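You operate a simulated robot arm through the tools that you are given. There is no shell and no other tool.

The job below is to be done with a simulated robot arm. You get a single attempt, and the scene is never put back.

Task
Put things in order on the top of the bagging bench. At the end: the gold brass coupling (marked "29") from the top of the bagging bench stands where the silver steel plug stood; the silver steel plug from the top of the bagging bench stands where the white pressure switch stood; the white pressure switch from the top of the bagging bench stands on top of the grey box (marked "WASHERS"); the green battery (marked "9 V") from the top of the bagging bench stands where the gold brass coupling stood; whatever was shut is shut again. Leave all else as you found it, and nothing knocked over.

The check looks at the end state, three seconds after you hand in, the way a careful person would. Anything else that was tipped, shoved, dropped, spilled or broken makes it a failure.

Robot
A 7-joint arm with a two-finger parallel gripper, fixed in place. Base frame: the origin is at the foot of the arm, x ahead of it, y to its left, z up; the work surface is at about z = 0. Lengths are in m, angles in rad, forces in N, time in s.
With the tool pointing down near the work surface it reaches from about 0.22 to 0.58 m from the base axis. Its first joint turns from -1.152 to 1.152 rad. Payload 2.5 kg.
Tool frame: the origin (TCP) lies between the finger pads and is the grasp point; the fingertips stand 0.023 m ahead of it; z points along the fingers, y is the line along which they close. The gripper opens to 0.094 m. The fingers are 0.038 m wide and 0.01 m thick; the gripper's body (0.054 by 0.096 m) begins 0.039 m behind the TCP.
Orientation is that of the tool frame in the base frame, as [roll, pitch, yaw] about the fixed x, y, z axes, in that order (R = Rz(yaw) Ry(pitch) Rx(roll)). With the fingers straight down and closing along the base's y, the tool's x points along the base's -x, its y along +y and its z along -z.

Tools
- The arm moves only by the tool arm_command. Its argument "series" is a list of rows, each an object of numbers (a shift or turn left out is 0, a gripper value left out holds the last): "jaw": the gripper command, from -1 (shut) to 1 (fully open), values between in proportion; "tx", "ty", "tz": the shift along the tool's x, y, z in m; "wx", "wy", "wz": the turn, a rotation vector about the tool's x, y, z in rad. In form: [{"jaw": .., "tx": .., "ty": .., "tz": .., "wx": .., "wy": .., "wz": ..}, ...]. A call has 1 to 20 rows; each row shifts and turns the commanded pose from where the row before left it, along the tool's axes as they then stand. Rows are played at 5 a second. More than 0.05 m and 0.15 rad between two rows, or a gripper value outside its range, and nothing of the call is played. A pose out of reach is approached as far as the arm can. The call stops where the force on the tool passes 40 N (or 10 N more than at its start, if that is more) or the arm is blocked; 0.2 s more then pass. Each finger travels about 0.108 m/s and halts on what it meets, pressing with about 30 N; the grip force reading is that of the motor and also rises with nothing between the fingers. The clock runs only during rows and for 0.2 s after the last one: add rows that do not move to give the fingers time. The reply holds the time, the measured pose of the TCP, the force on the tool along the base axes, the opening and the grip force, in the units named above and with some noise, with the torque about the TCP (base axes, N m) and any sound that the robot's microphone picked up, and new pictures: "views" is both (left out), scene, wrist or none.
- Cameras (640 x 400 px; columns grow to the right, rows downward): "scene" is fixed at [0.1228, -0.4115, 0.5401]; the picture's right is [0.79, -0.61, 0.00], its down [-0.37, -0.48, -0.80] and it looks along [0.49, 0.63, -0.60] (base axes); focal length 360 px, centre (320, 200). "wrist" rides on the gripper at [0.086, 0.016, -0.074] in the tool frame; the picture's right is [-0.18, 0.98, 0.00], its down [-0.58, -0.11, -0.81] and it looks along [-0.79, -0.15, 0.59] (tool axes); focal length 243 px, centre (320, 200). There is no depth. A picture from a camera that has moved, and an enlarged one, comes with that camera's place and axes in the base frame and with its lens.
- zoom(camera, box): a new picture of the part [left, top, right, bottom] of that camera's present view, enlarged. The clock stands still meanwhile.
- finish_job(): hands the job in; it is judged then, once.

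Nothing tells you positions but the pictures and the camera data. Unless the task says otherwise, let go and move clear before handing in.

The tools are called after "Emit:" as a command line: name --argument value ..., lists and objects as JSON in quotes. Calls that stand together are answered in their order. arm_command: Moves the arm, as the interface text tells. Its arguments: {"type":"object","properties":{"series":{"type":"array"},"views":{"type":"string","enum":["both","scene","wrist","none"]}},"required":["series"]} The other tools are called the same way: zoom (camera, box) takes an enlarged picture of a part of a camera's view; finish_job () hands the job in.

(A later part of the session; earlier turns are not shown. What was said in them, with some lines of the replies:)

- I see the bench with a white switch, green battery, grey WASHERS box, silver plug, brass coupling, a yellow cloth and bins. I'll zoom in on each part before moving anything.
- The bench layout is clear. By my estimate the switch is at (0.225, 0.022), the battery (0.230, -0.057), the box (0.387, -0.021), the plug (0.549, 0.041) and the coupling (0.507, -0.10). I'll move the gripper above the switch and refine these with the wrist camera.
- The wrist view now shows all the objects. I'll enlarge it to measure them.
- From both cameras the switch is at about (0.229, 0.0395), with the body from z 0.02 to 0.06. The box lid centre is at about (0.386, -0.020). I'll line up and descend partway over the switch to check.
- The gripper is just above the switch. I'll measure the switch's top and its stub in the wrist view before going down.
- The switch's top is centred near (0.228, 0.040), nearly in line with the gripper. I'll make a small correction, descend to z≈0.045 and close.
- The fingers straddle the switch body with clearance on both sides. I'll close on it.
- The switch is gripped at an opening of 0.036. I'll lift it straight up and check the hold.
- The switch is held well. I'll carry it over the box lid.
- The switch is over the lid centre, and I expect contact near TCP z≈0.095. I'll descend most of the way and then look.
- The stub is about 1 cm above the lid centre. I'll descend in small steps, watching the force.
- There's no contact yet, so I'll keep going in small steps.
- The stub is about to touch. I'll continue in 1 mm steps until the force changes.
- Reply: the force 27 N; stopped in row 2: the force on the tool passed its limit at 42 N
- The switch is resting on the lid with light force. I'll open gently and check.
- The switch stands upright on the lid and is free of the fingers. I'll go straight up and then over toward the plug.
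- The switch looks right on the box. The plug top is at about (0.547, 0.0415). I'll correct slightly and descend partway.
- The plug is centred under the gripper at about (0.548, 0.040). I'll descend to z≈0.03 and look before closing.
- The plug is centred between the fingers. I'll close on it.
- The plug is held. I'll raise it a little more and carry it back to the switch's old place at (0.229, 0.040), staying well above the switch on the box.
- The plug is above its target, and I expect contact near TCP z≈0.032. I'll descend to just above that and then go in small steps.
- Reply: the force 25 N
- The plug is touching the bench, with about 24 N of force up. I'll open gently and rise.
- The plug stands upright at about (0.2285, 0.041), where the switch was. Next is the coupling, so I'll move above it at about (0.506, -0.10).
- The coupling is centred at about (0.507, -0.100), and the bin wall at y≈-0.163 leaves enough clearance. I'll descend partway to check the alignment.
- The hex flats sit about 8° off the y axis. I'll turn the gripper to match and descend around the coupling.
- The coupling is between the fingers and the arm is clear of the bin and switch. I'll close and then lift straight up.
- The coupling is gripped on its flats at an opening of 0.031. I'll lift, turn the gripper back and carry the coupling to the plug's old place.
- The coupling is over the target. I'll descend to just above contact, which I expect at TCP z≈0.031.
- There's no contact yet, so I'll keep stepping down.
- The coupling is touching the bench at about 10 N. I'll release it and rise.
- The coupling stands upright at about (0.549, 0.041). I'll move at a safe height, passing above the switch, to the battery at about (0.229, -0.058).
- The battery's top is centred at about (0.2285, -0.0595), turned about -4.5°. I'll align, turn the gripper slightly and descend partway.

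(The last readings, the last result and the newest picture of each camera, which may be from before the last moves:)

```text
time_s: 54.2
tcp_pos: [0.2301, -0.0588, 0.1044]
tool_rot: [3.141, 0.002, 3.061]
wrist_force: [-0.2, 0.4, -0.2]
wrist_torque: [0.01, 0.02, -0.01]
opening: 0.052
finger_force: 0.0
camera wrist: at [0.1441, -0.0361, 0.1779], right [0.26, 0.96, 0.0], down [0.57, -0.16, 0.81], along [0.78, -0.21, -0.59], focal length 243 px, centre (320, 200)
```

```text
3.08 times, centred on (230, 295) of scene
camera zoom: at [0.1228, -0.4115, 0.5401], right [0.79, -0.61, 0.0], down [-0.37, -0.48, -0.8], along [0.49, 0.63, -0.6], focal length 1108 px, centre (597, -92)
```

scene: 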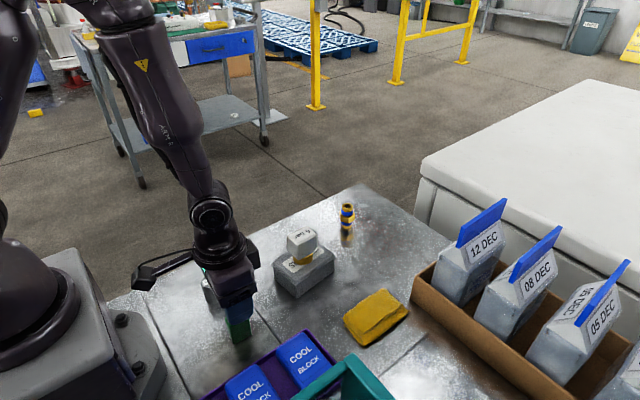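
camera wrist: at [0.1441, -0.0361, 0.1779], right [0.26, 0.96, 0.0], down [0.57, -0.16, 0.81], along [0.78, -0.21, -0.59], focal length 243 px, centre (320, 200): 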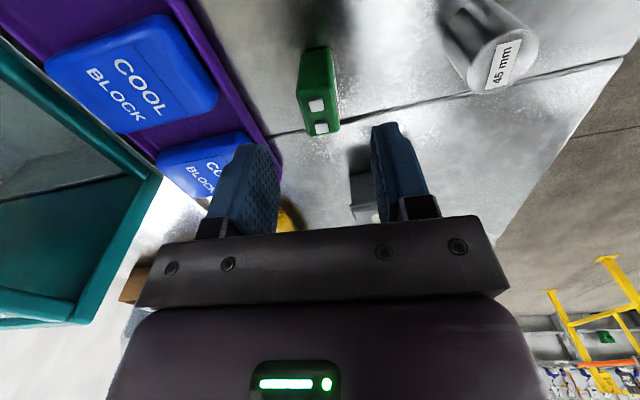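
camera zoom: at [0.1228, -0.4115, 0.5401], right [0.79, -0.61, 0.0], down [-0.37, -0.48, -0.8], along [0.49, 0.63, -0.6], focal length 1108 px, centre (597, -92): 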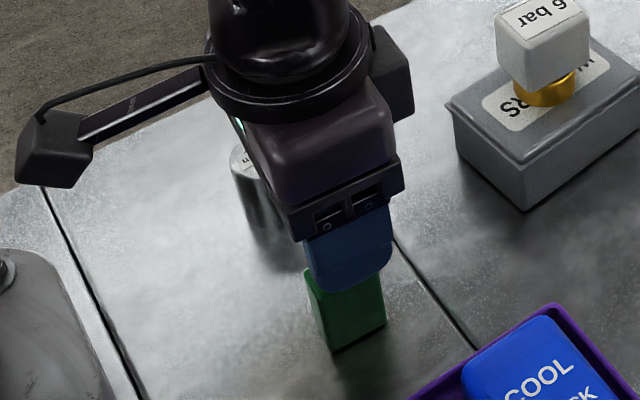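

The alignment is good. I'll descend to z≈0.032 and check before closing.

Emit:
arm_command --series '[{"jaw": 0.1, "tz": 0.02}, {"tz": 0.02}, {"tz": 0.02}, {"tz": 0.012}, {}, {}]'

Emit:
zoom --camera "wrist" --box '[180, 20, 460, 240]'

Emit:
zoom --camera "scene" --box '[160, 230, 300, 360]'

```text
time_s: 55.6
tcp_pos: [0.2292, -0.06, 0.0323]
tool_rot: [-3.14, 0.003, 3.061]
wrist_force: [0.1, -0.7, -0.1]
wrist_torque: [-0.02, 0.0, 0.0]
opening: 0.0515
finger_force: 0.1
camera wrist: at [0.1439, -0.0369, 0.1063], right [0.26, 0.96, 0.0], down [0.57, -0.16, 0.81], along [0.78, -0.21, -0.59], focal length 243 px, centre (320, 200)
```

scene: 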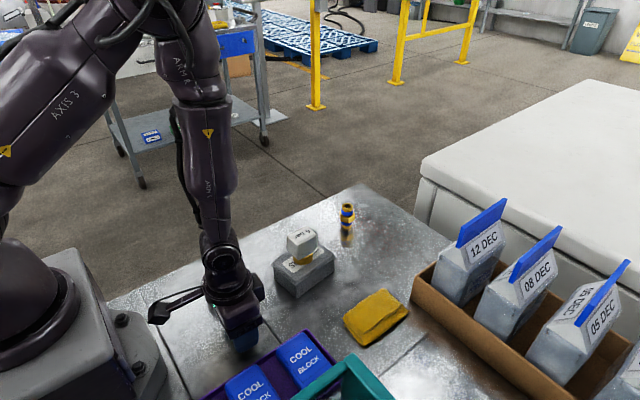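
wrist: 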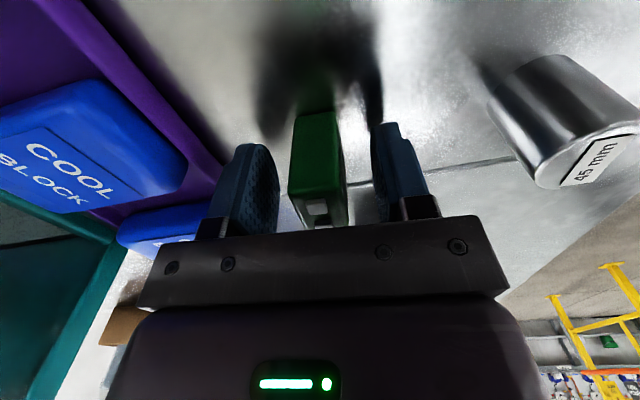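

```text
1.82 times, centred on (320, 130) of wrist
camera zoom: at [0.1439, -0.0369, 0.1063], right [0.26, 0.96, 0.0], down [0.57, -0.16, 0.81], along [0.78, -0.21, -0.59], focal length 441 px, centre (320, 327)
```

zoom: 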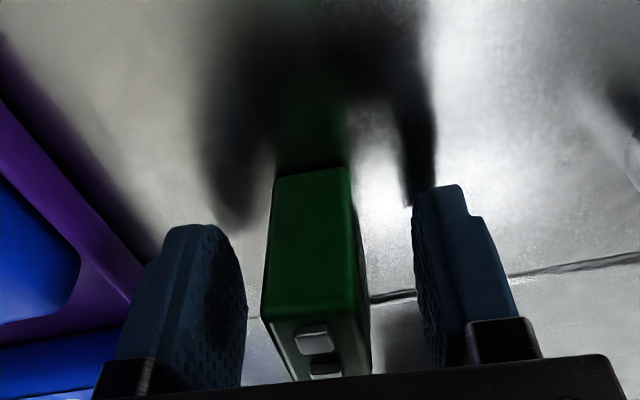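

```text
3.08 times, centred on (230, 295) of scene
camera zoom: at [0.1228, -0.4115, 0.5401], right [0.79, -0.61, 0.0], down [-0.37, -0.48, -0.8], along [0.49, 0.63, -0.6], focal length 1108 px, centre (597, -92)
```

zoom: 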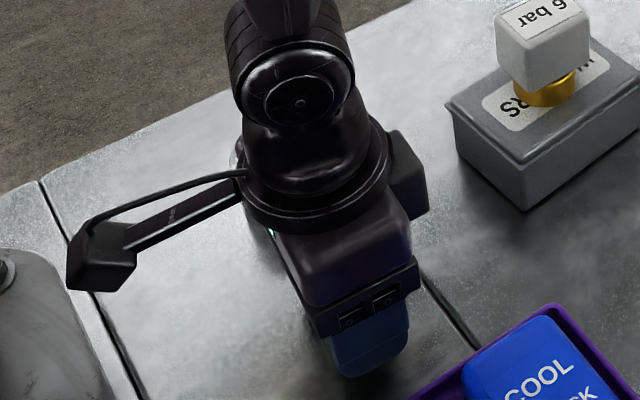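

The battery sits between the fingers. I'll close and then lift.

Emit:
arm_command --series '[{"jaw": -0.2}, {"jaw": -0.5}, {"jaw": -0.8}, {"jaw": -0.9}, {"jaw": -0.9}]' --views "wrist"

Emit:
arm_command --series '[{"tz": -0.005}, {"tz": -0.015}, {"tz": -0.03}, {"tz": -0.04}, {"tz": -0.04}, {"tz": -0.03, "wz": -0.08}, {}]'

Emit:
zoom --camera "scene" --box '[140, 150, 340, 350]'

Emit:
zoom --camera "wrist" --box '[180, 20, 460, 240]'

```text
time_s: 56.9
tcp_pos: [0.2286, -0.0607, 0.0327]
tool_rot: [-3.141, 0.001, 3.063]
wrist_force: [-0.7, 0.4, 0.7]
wrist_torque: [-0.03, -0.01, 0.0]
opening: 0.0216
finger_force: 29.8
camera wrist: at [0.1438, -0.0369, 0.1064], right [0.26, 0.97, 0.0], down [0.57, -0.16, 0.81], along [0.78, -0.21, -0.59], focal length 243 px, centre (320, 200)
```

wrist: 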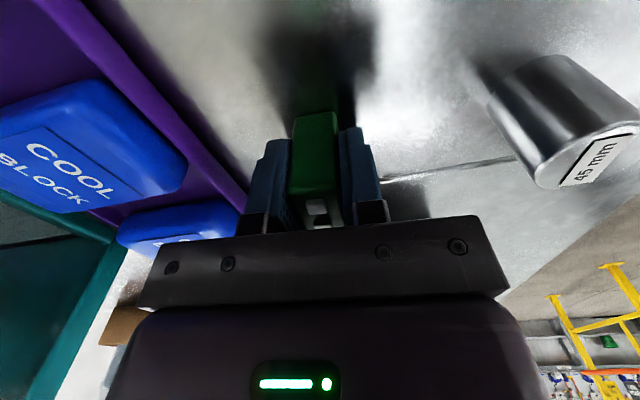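

```text
time_s: 58.5
tcp_pos: [0.2285, -0.0606, 0.1936]
tool_rot: [-3.141, 0.002, -3.141]
wrist_force: [0.2, 1.2, 0.2]
wrist_torque: [-0.01, 0.0, -0.01]
opening: 0.0214
finger_force: 29.4
camera wrist: at [0.1415, -0.0439, 0.2667], right [0.18, 0.98, 0.0], down [0.58, -0.11, 0.81], along [0.79, -0.15, -0.59], focal length 243 px, centre (320, 200)
```

scene: 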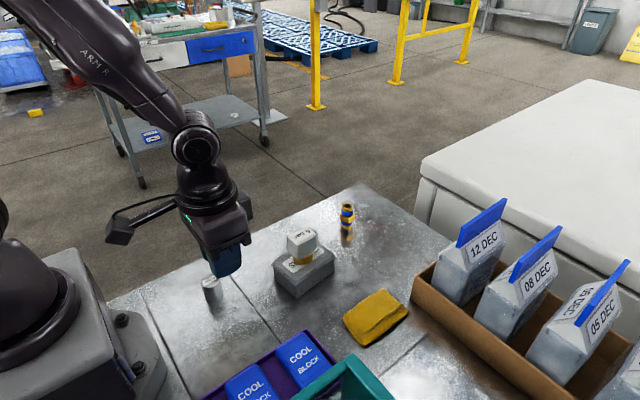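
wrist: 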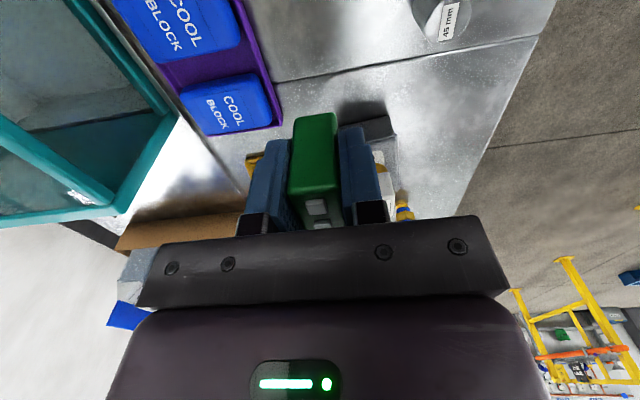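

```text
2.00 times, centred on (240, 250) of scene
camera zoom: at [0.1228, -0.4115, 0.5401], right [0.79, -0.61, 0.0], down [-0.37, -0.48, -0.8], along [0.49, 0.63, -0.6], focal length 720 px, centre (480, 100)
```

zoom: 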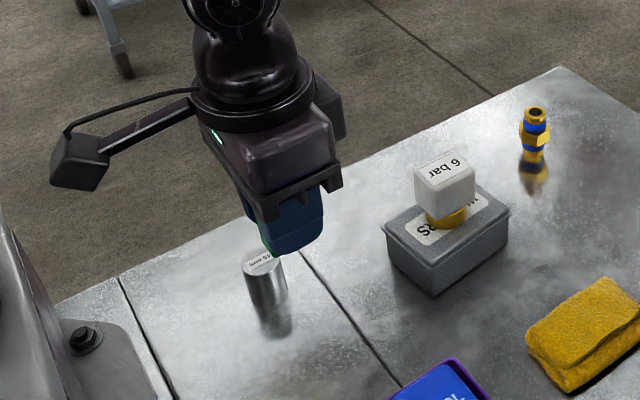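

```text
1.82 times, centred on (320, 130) of wrist
camera zoom: at [0.1415, -0.0439, 0.2667], right [0.18, 0.98, 0.0], down [0.58, -0.11, 0.81], along [0.79, -0.15, -0.59], focal length 441 px, centre (320, 327)
```

zoom: 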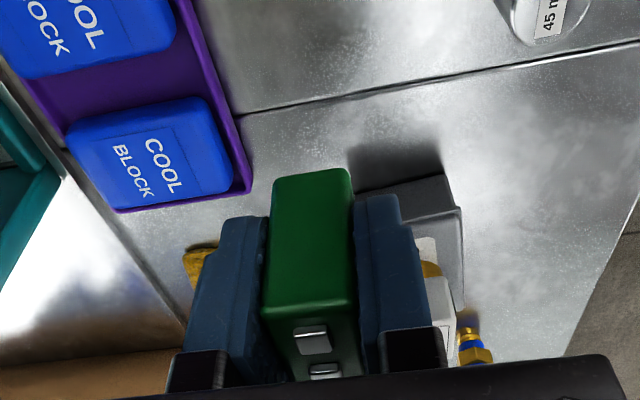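

The battery is held upright. I'll carry it to the coupling's old place at about (0.5075, -0.0995).

Emit:
arm_command --series '[{"tx": -0.02, "ty": -0.003}, {"tx": -0.035, "ty": -0.005}, {"tx": -0.035, "ty": -0.005}, {"tx": -0.035, "ty": -0.005}, {"tx": -0.035, "ty": -0.005}, {"tx": -0.035, "ty": -0.005}, {"tx": -0.035, "ty": -0.005}, {"tx": -0.03, "ty": -0.004}, {"tx": -0.018, "ty": -0.0025}, {}, {"tz": 0.03}, {"tz": 0.03}, {"tz": 0.03}, {}, {}]'

Emit:
zoom --camera "scene" --box '[310, 150, 470, 310]'

Emit:
zoom --camera "wrist" --box '[180, 20, 460, 240]'

```text
time_s: 61.6
tcp_pos: [0.5071, -0.0996, 0.1016]
tool_rot: [-3.141, 0.003, 3.141]
wrist_force: [-0.1, -0.3, -0.3]
wrist_torque: [-0.06, -0.03, 0.02]
opening: 0.0215
finger_force: 29.6
camera wrist: at [0.4192, -0.0829, 0.1763], right [0.18, 0.98, 0.0], down [0.58, -0.11, 0.81], along [0.79, -0.15, -0.59], focal length 243 px, centre (320, 200)
```

scene: 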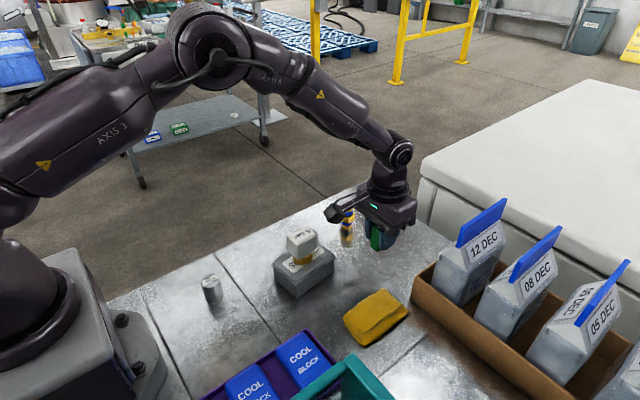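
wrist: 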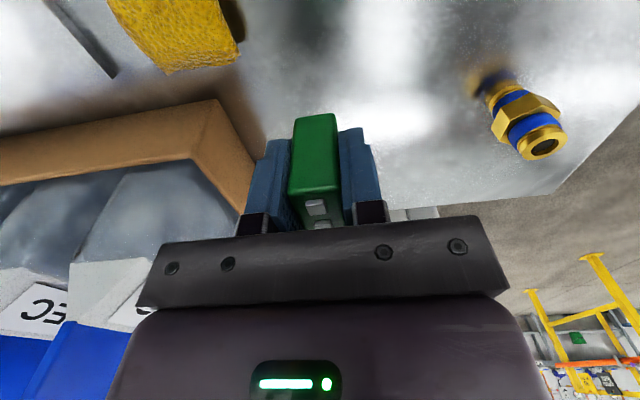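

```text
2.50 times, centred on (390, 230) of scene
camera zoom: at [0.1228, -0.4115, 0.5401], right [0.79, -0.61, 0.0], down [-0.37, -0.48, -0.8], along [0.49, 0.63, -0.6], focal length 901 px, centre (145, 125)
```

zoom: 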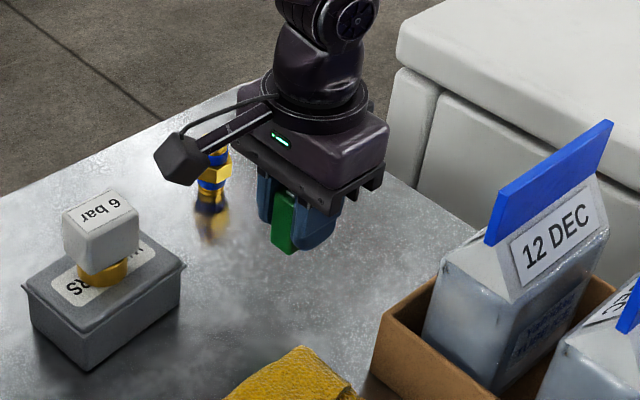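

```text
1.82 times, centred on (320, 130) of wrist
camera zoom: at [0.4192, -0.0829, 0.1763], right [0.18, 0.98, 0.0], down [0.58, -0.11, 0.81], along [0.79, -0.15, -0.59], focal length 441 px, centre (320, 327)
```

zoom: 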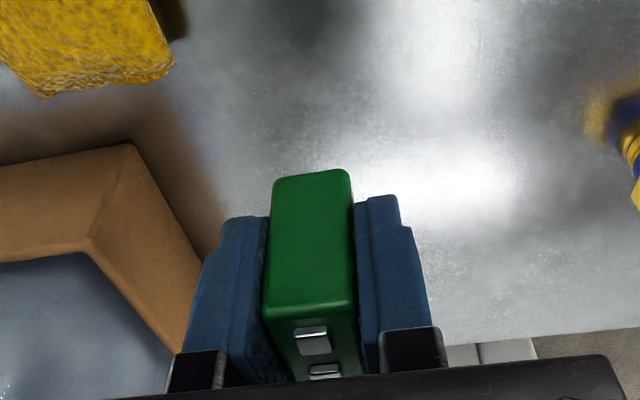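

The battery is above its target. I'll descend to just above contact, which I expect at z≈0.032, and then go in small steps.

Emit:
arm_command --series '[{"tz": 0.02}, {"tz": 0.02}, {"tz": 0.015}, {"tz": 0.01}, {}, {}]' --views "none"

Emit:
arm_command --series '[{"tz": 0.002}, {}]' --views "none"

Emit:
arm_command --series '[{"tz": 0.0007}, {}]' --views "none"

```text
time_s: 63.0
tcp_pos: [0.5069, -0.0983, 0.0378]
tool_rot: [3.141, 0.001, -3.141]
wrist_force: [0.3, -0.1, -0.3]
wrist_torque: [-0.01, 0.03, -0.02]
opening: 0.0215
finger_force: 29.6
```

```text
time_s: 63.6
tcp_pos: [0.5071, -0.0997, 0.035]
tool_rot: [-3.14, 0.002, -3.14]
wrist_force: [-0.2, 0.2, -0.6]
wrist_torque: [0.01, 0.02, 0.0]
opening: 0.0214
finger_force: 30.1
```

```text
time_s: 64.2
tcp_pos: [0.5076, -0.0996, 0.0347]
tool_rot: [3.141, 0.001, -3.142]
wrist_force: [-0.9, 0.3, -0.7]
wrist_torque: [-0.01, -0.01, 0.05]
opening: 0.0212
finger_force: 30.2
```

Emit:
arm_command --series '[{"tz": 0.0007}, {}]' --views "none"

Emit:
arm_command --series '[{"tz": 0.0006}, {}]' --views "none"

Emit:
arm_command --series '[{"tz": 0.0005}, {}]' --views "both"

```text
time_s: 64.8
tcp_pos: [0.5082, -0.099, 0.035]
tool_rot: [3.141, 0.001, -3.141]
wrist_force: [0.1, 0.7, -0.3]
wrist_torque: [-0.02, -0.03, 0.0]
opening: 0.0214
finger_force: 29.6
```

```text
time_s: 65.5
tcp_pos: [0.5074, -0.0998, 0.0334]
tool_rot: [3.141, 0.0, -3.139]
wrist_force: [0.2, 0.7, 0.2]
wrist_torque: [-0.03, -0.01, -0.02]
opening: 0.0215
finger_force: 29.9
```

```text
time_s: 66.0
tcp_pos: [0.5074, -0.1003, 0.0336]
tool_rot: [3.141, 0.001, 3.141]
wrist_force: [0.2, 0.3, -0.4]
wrist_torque: [0.0, 0.02, -0.01]
opening: 0.0215
finger_force: 30.4
camera wrist: at [0.4196, -0.0832, 0.1073], right [0.18, 0.98, 0.0], down [0.58, -0.11, 0.81], along [0.79, -0.15, -0.59], focal length 243 px, centre (320, 200)
```

scene: 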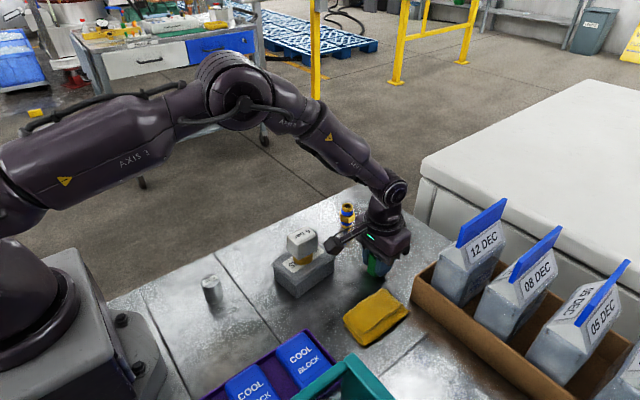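
wrist: 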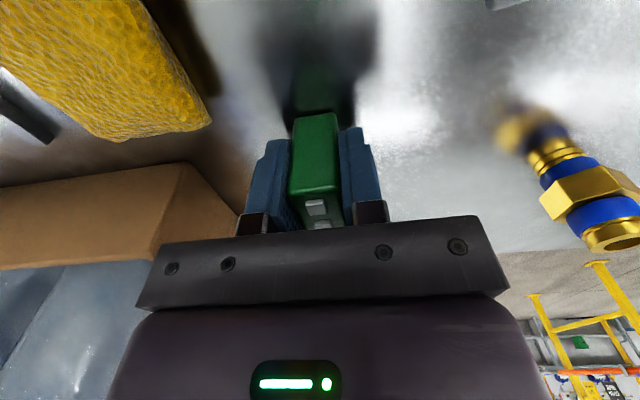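

No contact yet; the readings show about 1 mm still to go.

Emit:
arm_command --series '[{"tz": 0.0006}, {}]' --views "none"

Emit:
arm_command --series '[{"tz": 0.0005}, {}]' --views "none"

Emit:
arm_command --series '[{"tz": 0.0004}, {}]' --views "none"

```text
time_s: 66.7
tcp_pos: [0.5081, -0.0995, 0.033]
tool_rot: [-3.141, 0.003, -3.141]
wrist_force: [0.7, 0.6, -0.7]
wrist_torque: [0.01, 0.01, 0.0]
opening: 0.0214
finger_force: 30.2
```

```text
time_s: 67.2
tcp_pos: [0.508, -0.1003, 0.0333]
tool_rot: [-3.141, 0.001, -3.141]
wrist_force: [-0.2, 0.2, 2.1]
wrist_torque: [0.0, 0.01, 0.0]
opening: 0.0216
finger_force: 30.1
```

```text
time_s: 67.8
tcp_pos: [0.5066, -0.0988, 0.033]
tool_rot: [-3.141, 0.001, -3.14]
wrist_force: [-3.9, -0.5, 11.6]
wrist_torque: [-0.02, 0.14, 0.01]
opening: 0.0216
finger_force: 30.1
```

The battery is on the bench at about 12 N. I'll release it, opening only to 0.05 because the bin is close, and then rise.

Emit:
arm_command --series '[{"jaw": -0.45}, {"jaw": -0.3}, {"jaw": -0.1}, {"jaw": 0.1}, {}]'

Emit:
arm_command --series '[{"tz": -0.02}, {"tz": -0.03}, {"tz": -0.04}, {"tz": -0.04}, {"tz": -0.03}, {}]'

Emit:
zoom --camera "scene" --box '[170, 170, 420, 360]'

Emit:
zoom --camera "wrist" --box '[220, 0, 420, 160]'

```text
time_s: 69.0
tcp_pos: [0.5074, -0.0988, 0.032]
tool_rot: [-3.141, 0.003, -3.141]
wrist_force: [0.6, 0.4, 0.3]
wrist_torque: [-0.03, 0.01, 0.02]
opening: 0.0516
finger_force: 0.0
camera wrist: at [0.4199, -0.0829, 0.1055], right [0.18, 0.98, 0.0], down [0.58, -0.11, 0.81], along [0.79, -0.15, -0.59], focal length 243 px, centre (320, 200)
```

scene: 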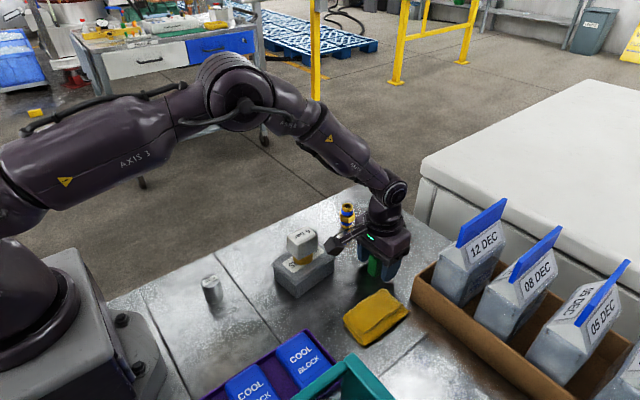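
wrist: 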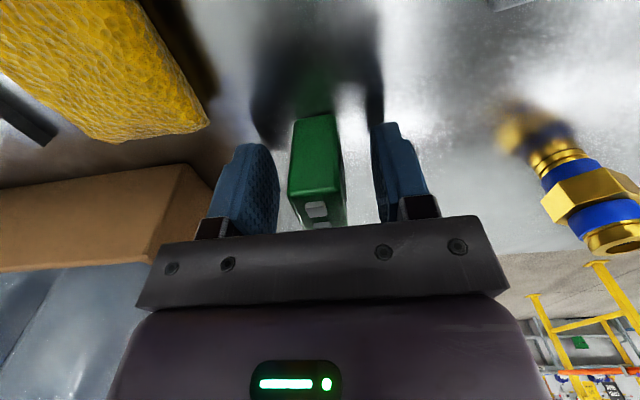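

```text
time_s: 70.5
tcp_pos: [0.508, -0.0975, 0.1936]
tool_rot: [3.141, 0.001, 3.141]
wrist_force: [0.1, -0.1, 1.5]
wrist_torque: [-0.03, -0.01, 0.03]
opening: 0.0515
finger_force: 0.0
camera wrist: at [0.4206, -0.0808, 0.2668], right [0.18, 0.98, 0.0], down [0.58, -0.11, 0.81], along [0.79, -0.15, -0.59], focal length 243 px, centre (320, 200)
```

scene: 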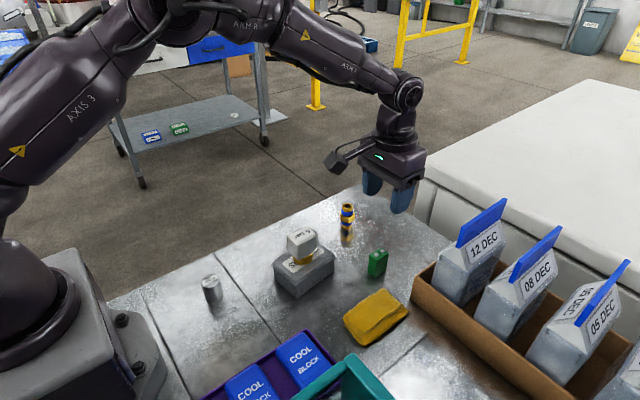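
wrist: 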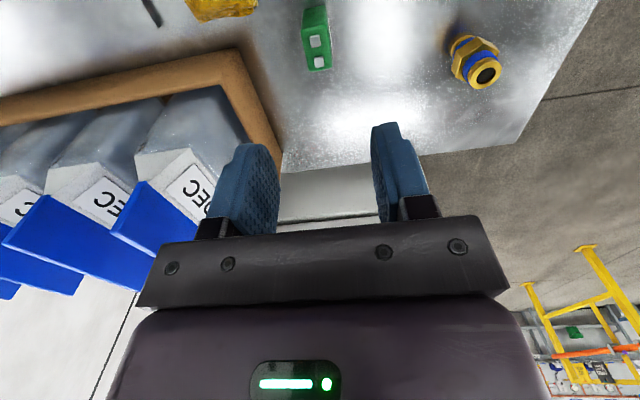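

```text
2.11 times, centred on (295, 265) of scene
camera zoom: at [0.1228, -0.4115, 0.5401], right [0.79, -0.61, 0.0], down [-0.37, -0.48, -0.8], along [0.49, 0.63, -0.6], focal length 758 px, centre (373, 63)
```

zoom: 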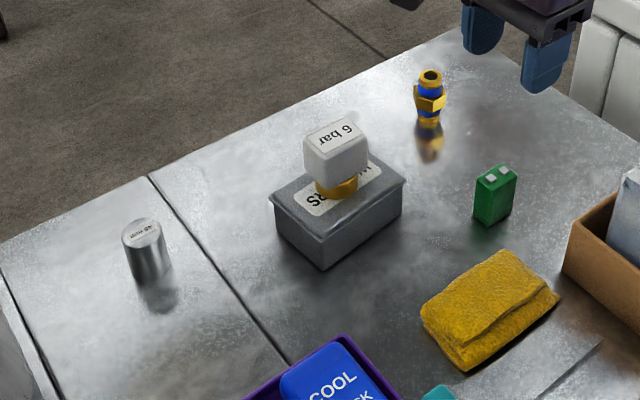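

```text
2.50 times, centred on (320, 80) of wrist
camera zoom: at [0.4206, -0.0808, 0.2668], right [0.18, 0.98, 0.0], down [0.58, -0.11, 0.81], along [0.79, -0.15, -0.59], focal length 606 px, centre (320, 500)
```

zoom: 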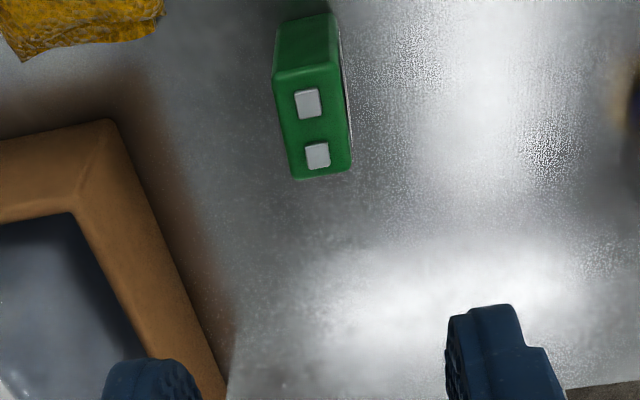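

All four items stand upright in their new places, and the box hasn't moved. I'll take one last close look before handing in.

Emit:
zoom --camera "scene" --box '[260, 190, 400, 310]'

Emit:
zoom --camera "scene" --box '[0, 170, 640, 400]'

```text
3.33 times, centred on (330, 250) of scene
camera zoom: at [0.1228, -0.4115, 0.5401], right [0.79, -0.61, 0.0], down [-0.37, -0.48, -0.8], along [0.49, 0.63, -0.6], focal length 1201 px, centre (287, 33)
```

zoom: 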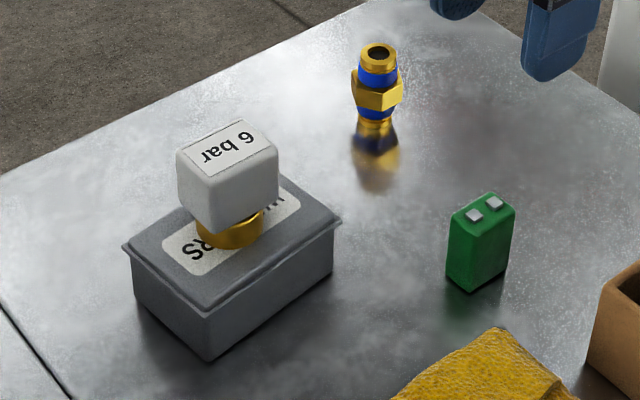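

```text
1.00 times, centred on (320, 285) of scene (not enlarged: the box is as wide or as high as the picture)
camera zoom: at [0.1228, -0.4115, 0.5401], right [0.79, -0.61, 0.0], down [-0.37, -0.48, -0.8], along [0.49, 0.63, -0.6], focal length 360 px, centre (320, 115)
```

zoom: 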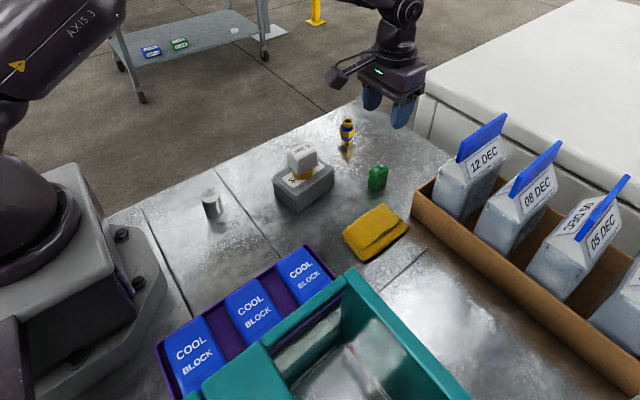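

The switch is on the WASHERS box, the plug is where the switch was, the coupling where the plug was, and the battery where the coupling was. The box lid is shut, nothing else has moved, and the arm is clear, so I'm handing in.

Emit:
finish_job

```text
The job is handed in.
```

The job is handed in, and all four items are in their new places on the bagging bench. My last pictures showed each one standing upright:

- **Pressure switch:** it stands on top of the grey "WASHERS" box, near the middle of the lid.
- **Steel plug:** it stands where the switch was, within about 1–2 mm by my measurements.
- **Brass coupling ("29"):** it stands where the plug was, within about 1–2 mm.
- **Battery ("9 V"):** it stands where the coupling was, within about 3 mm.

The box did not move and its lid was shut throughout. I saw no change to the cloth, the trays or the bags. The gripper let go of everything and was well above the bench when I handed in.

While setting the switch down on the lid, the arm briefly pressed with about 42 N and stopped at its force limit. The switch and box showed no sign of shifting.
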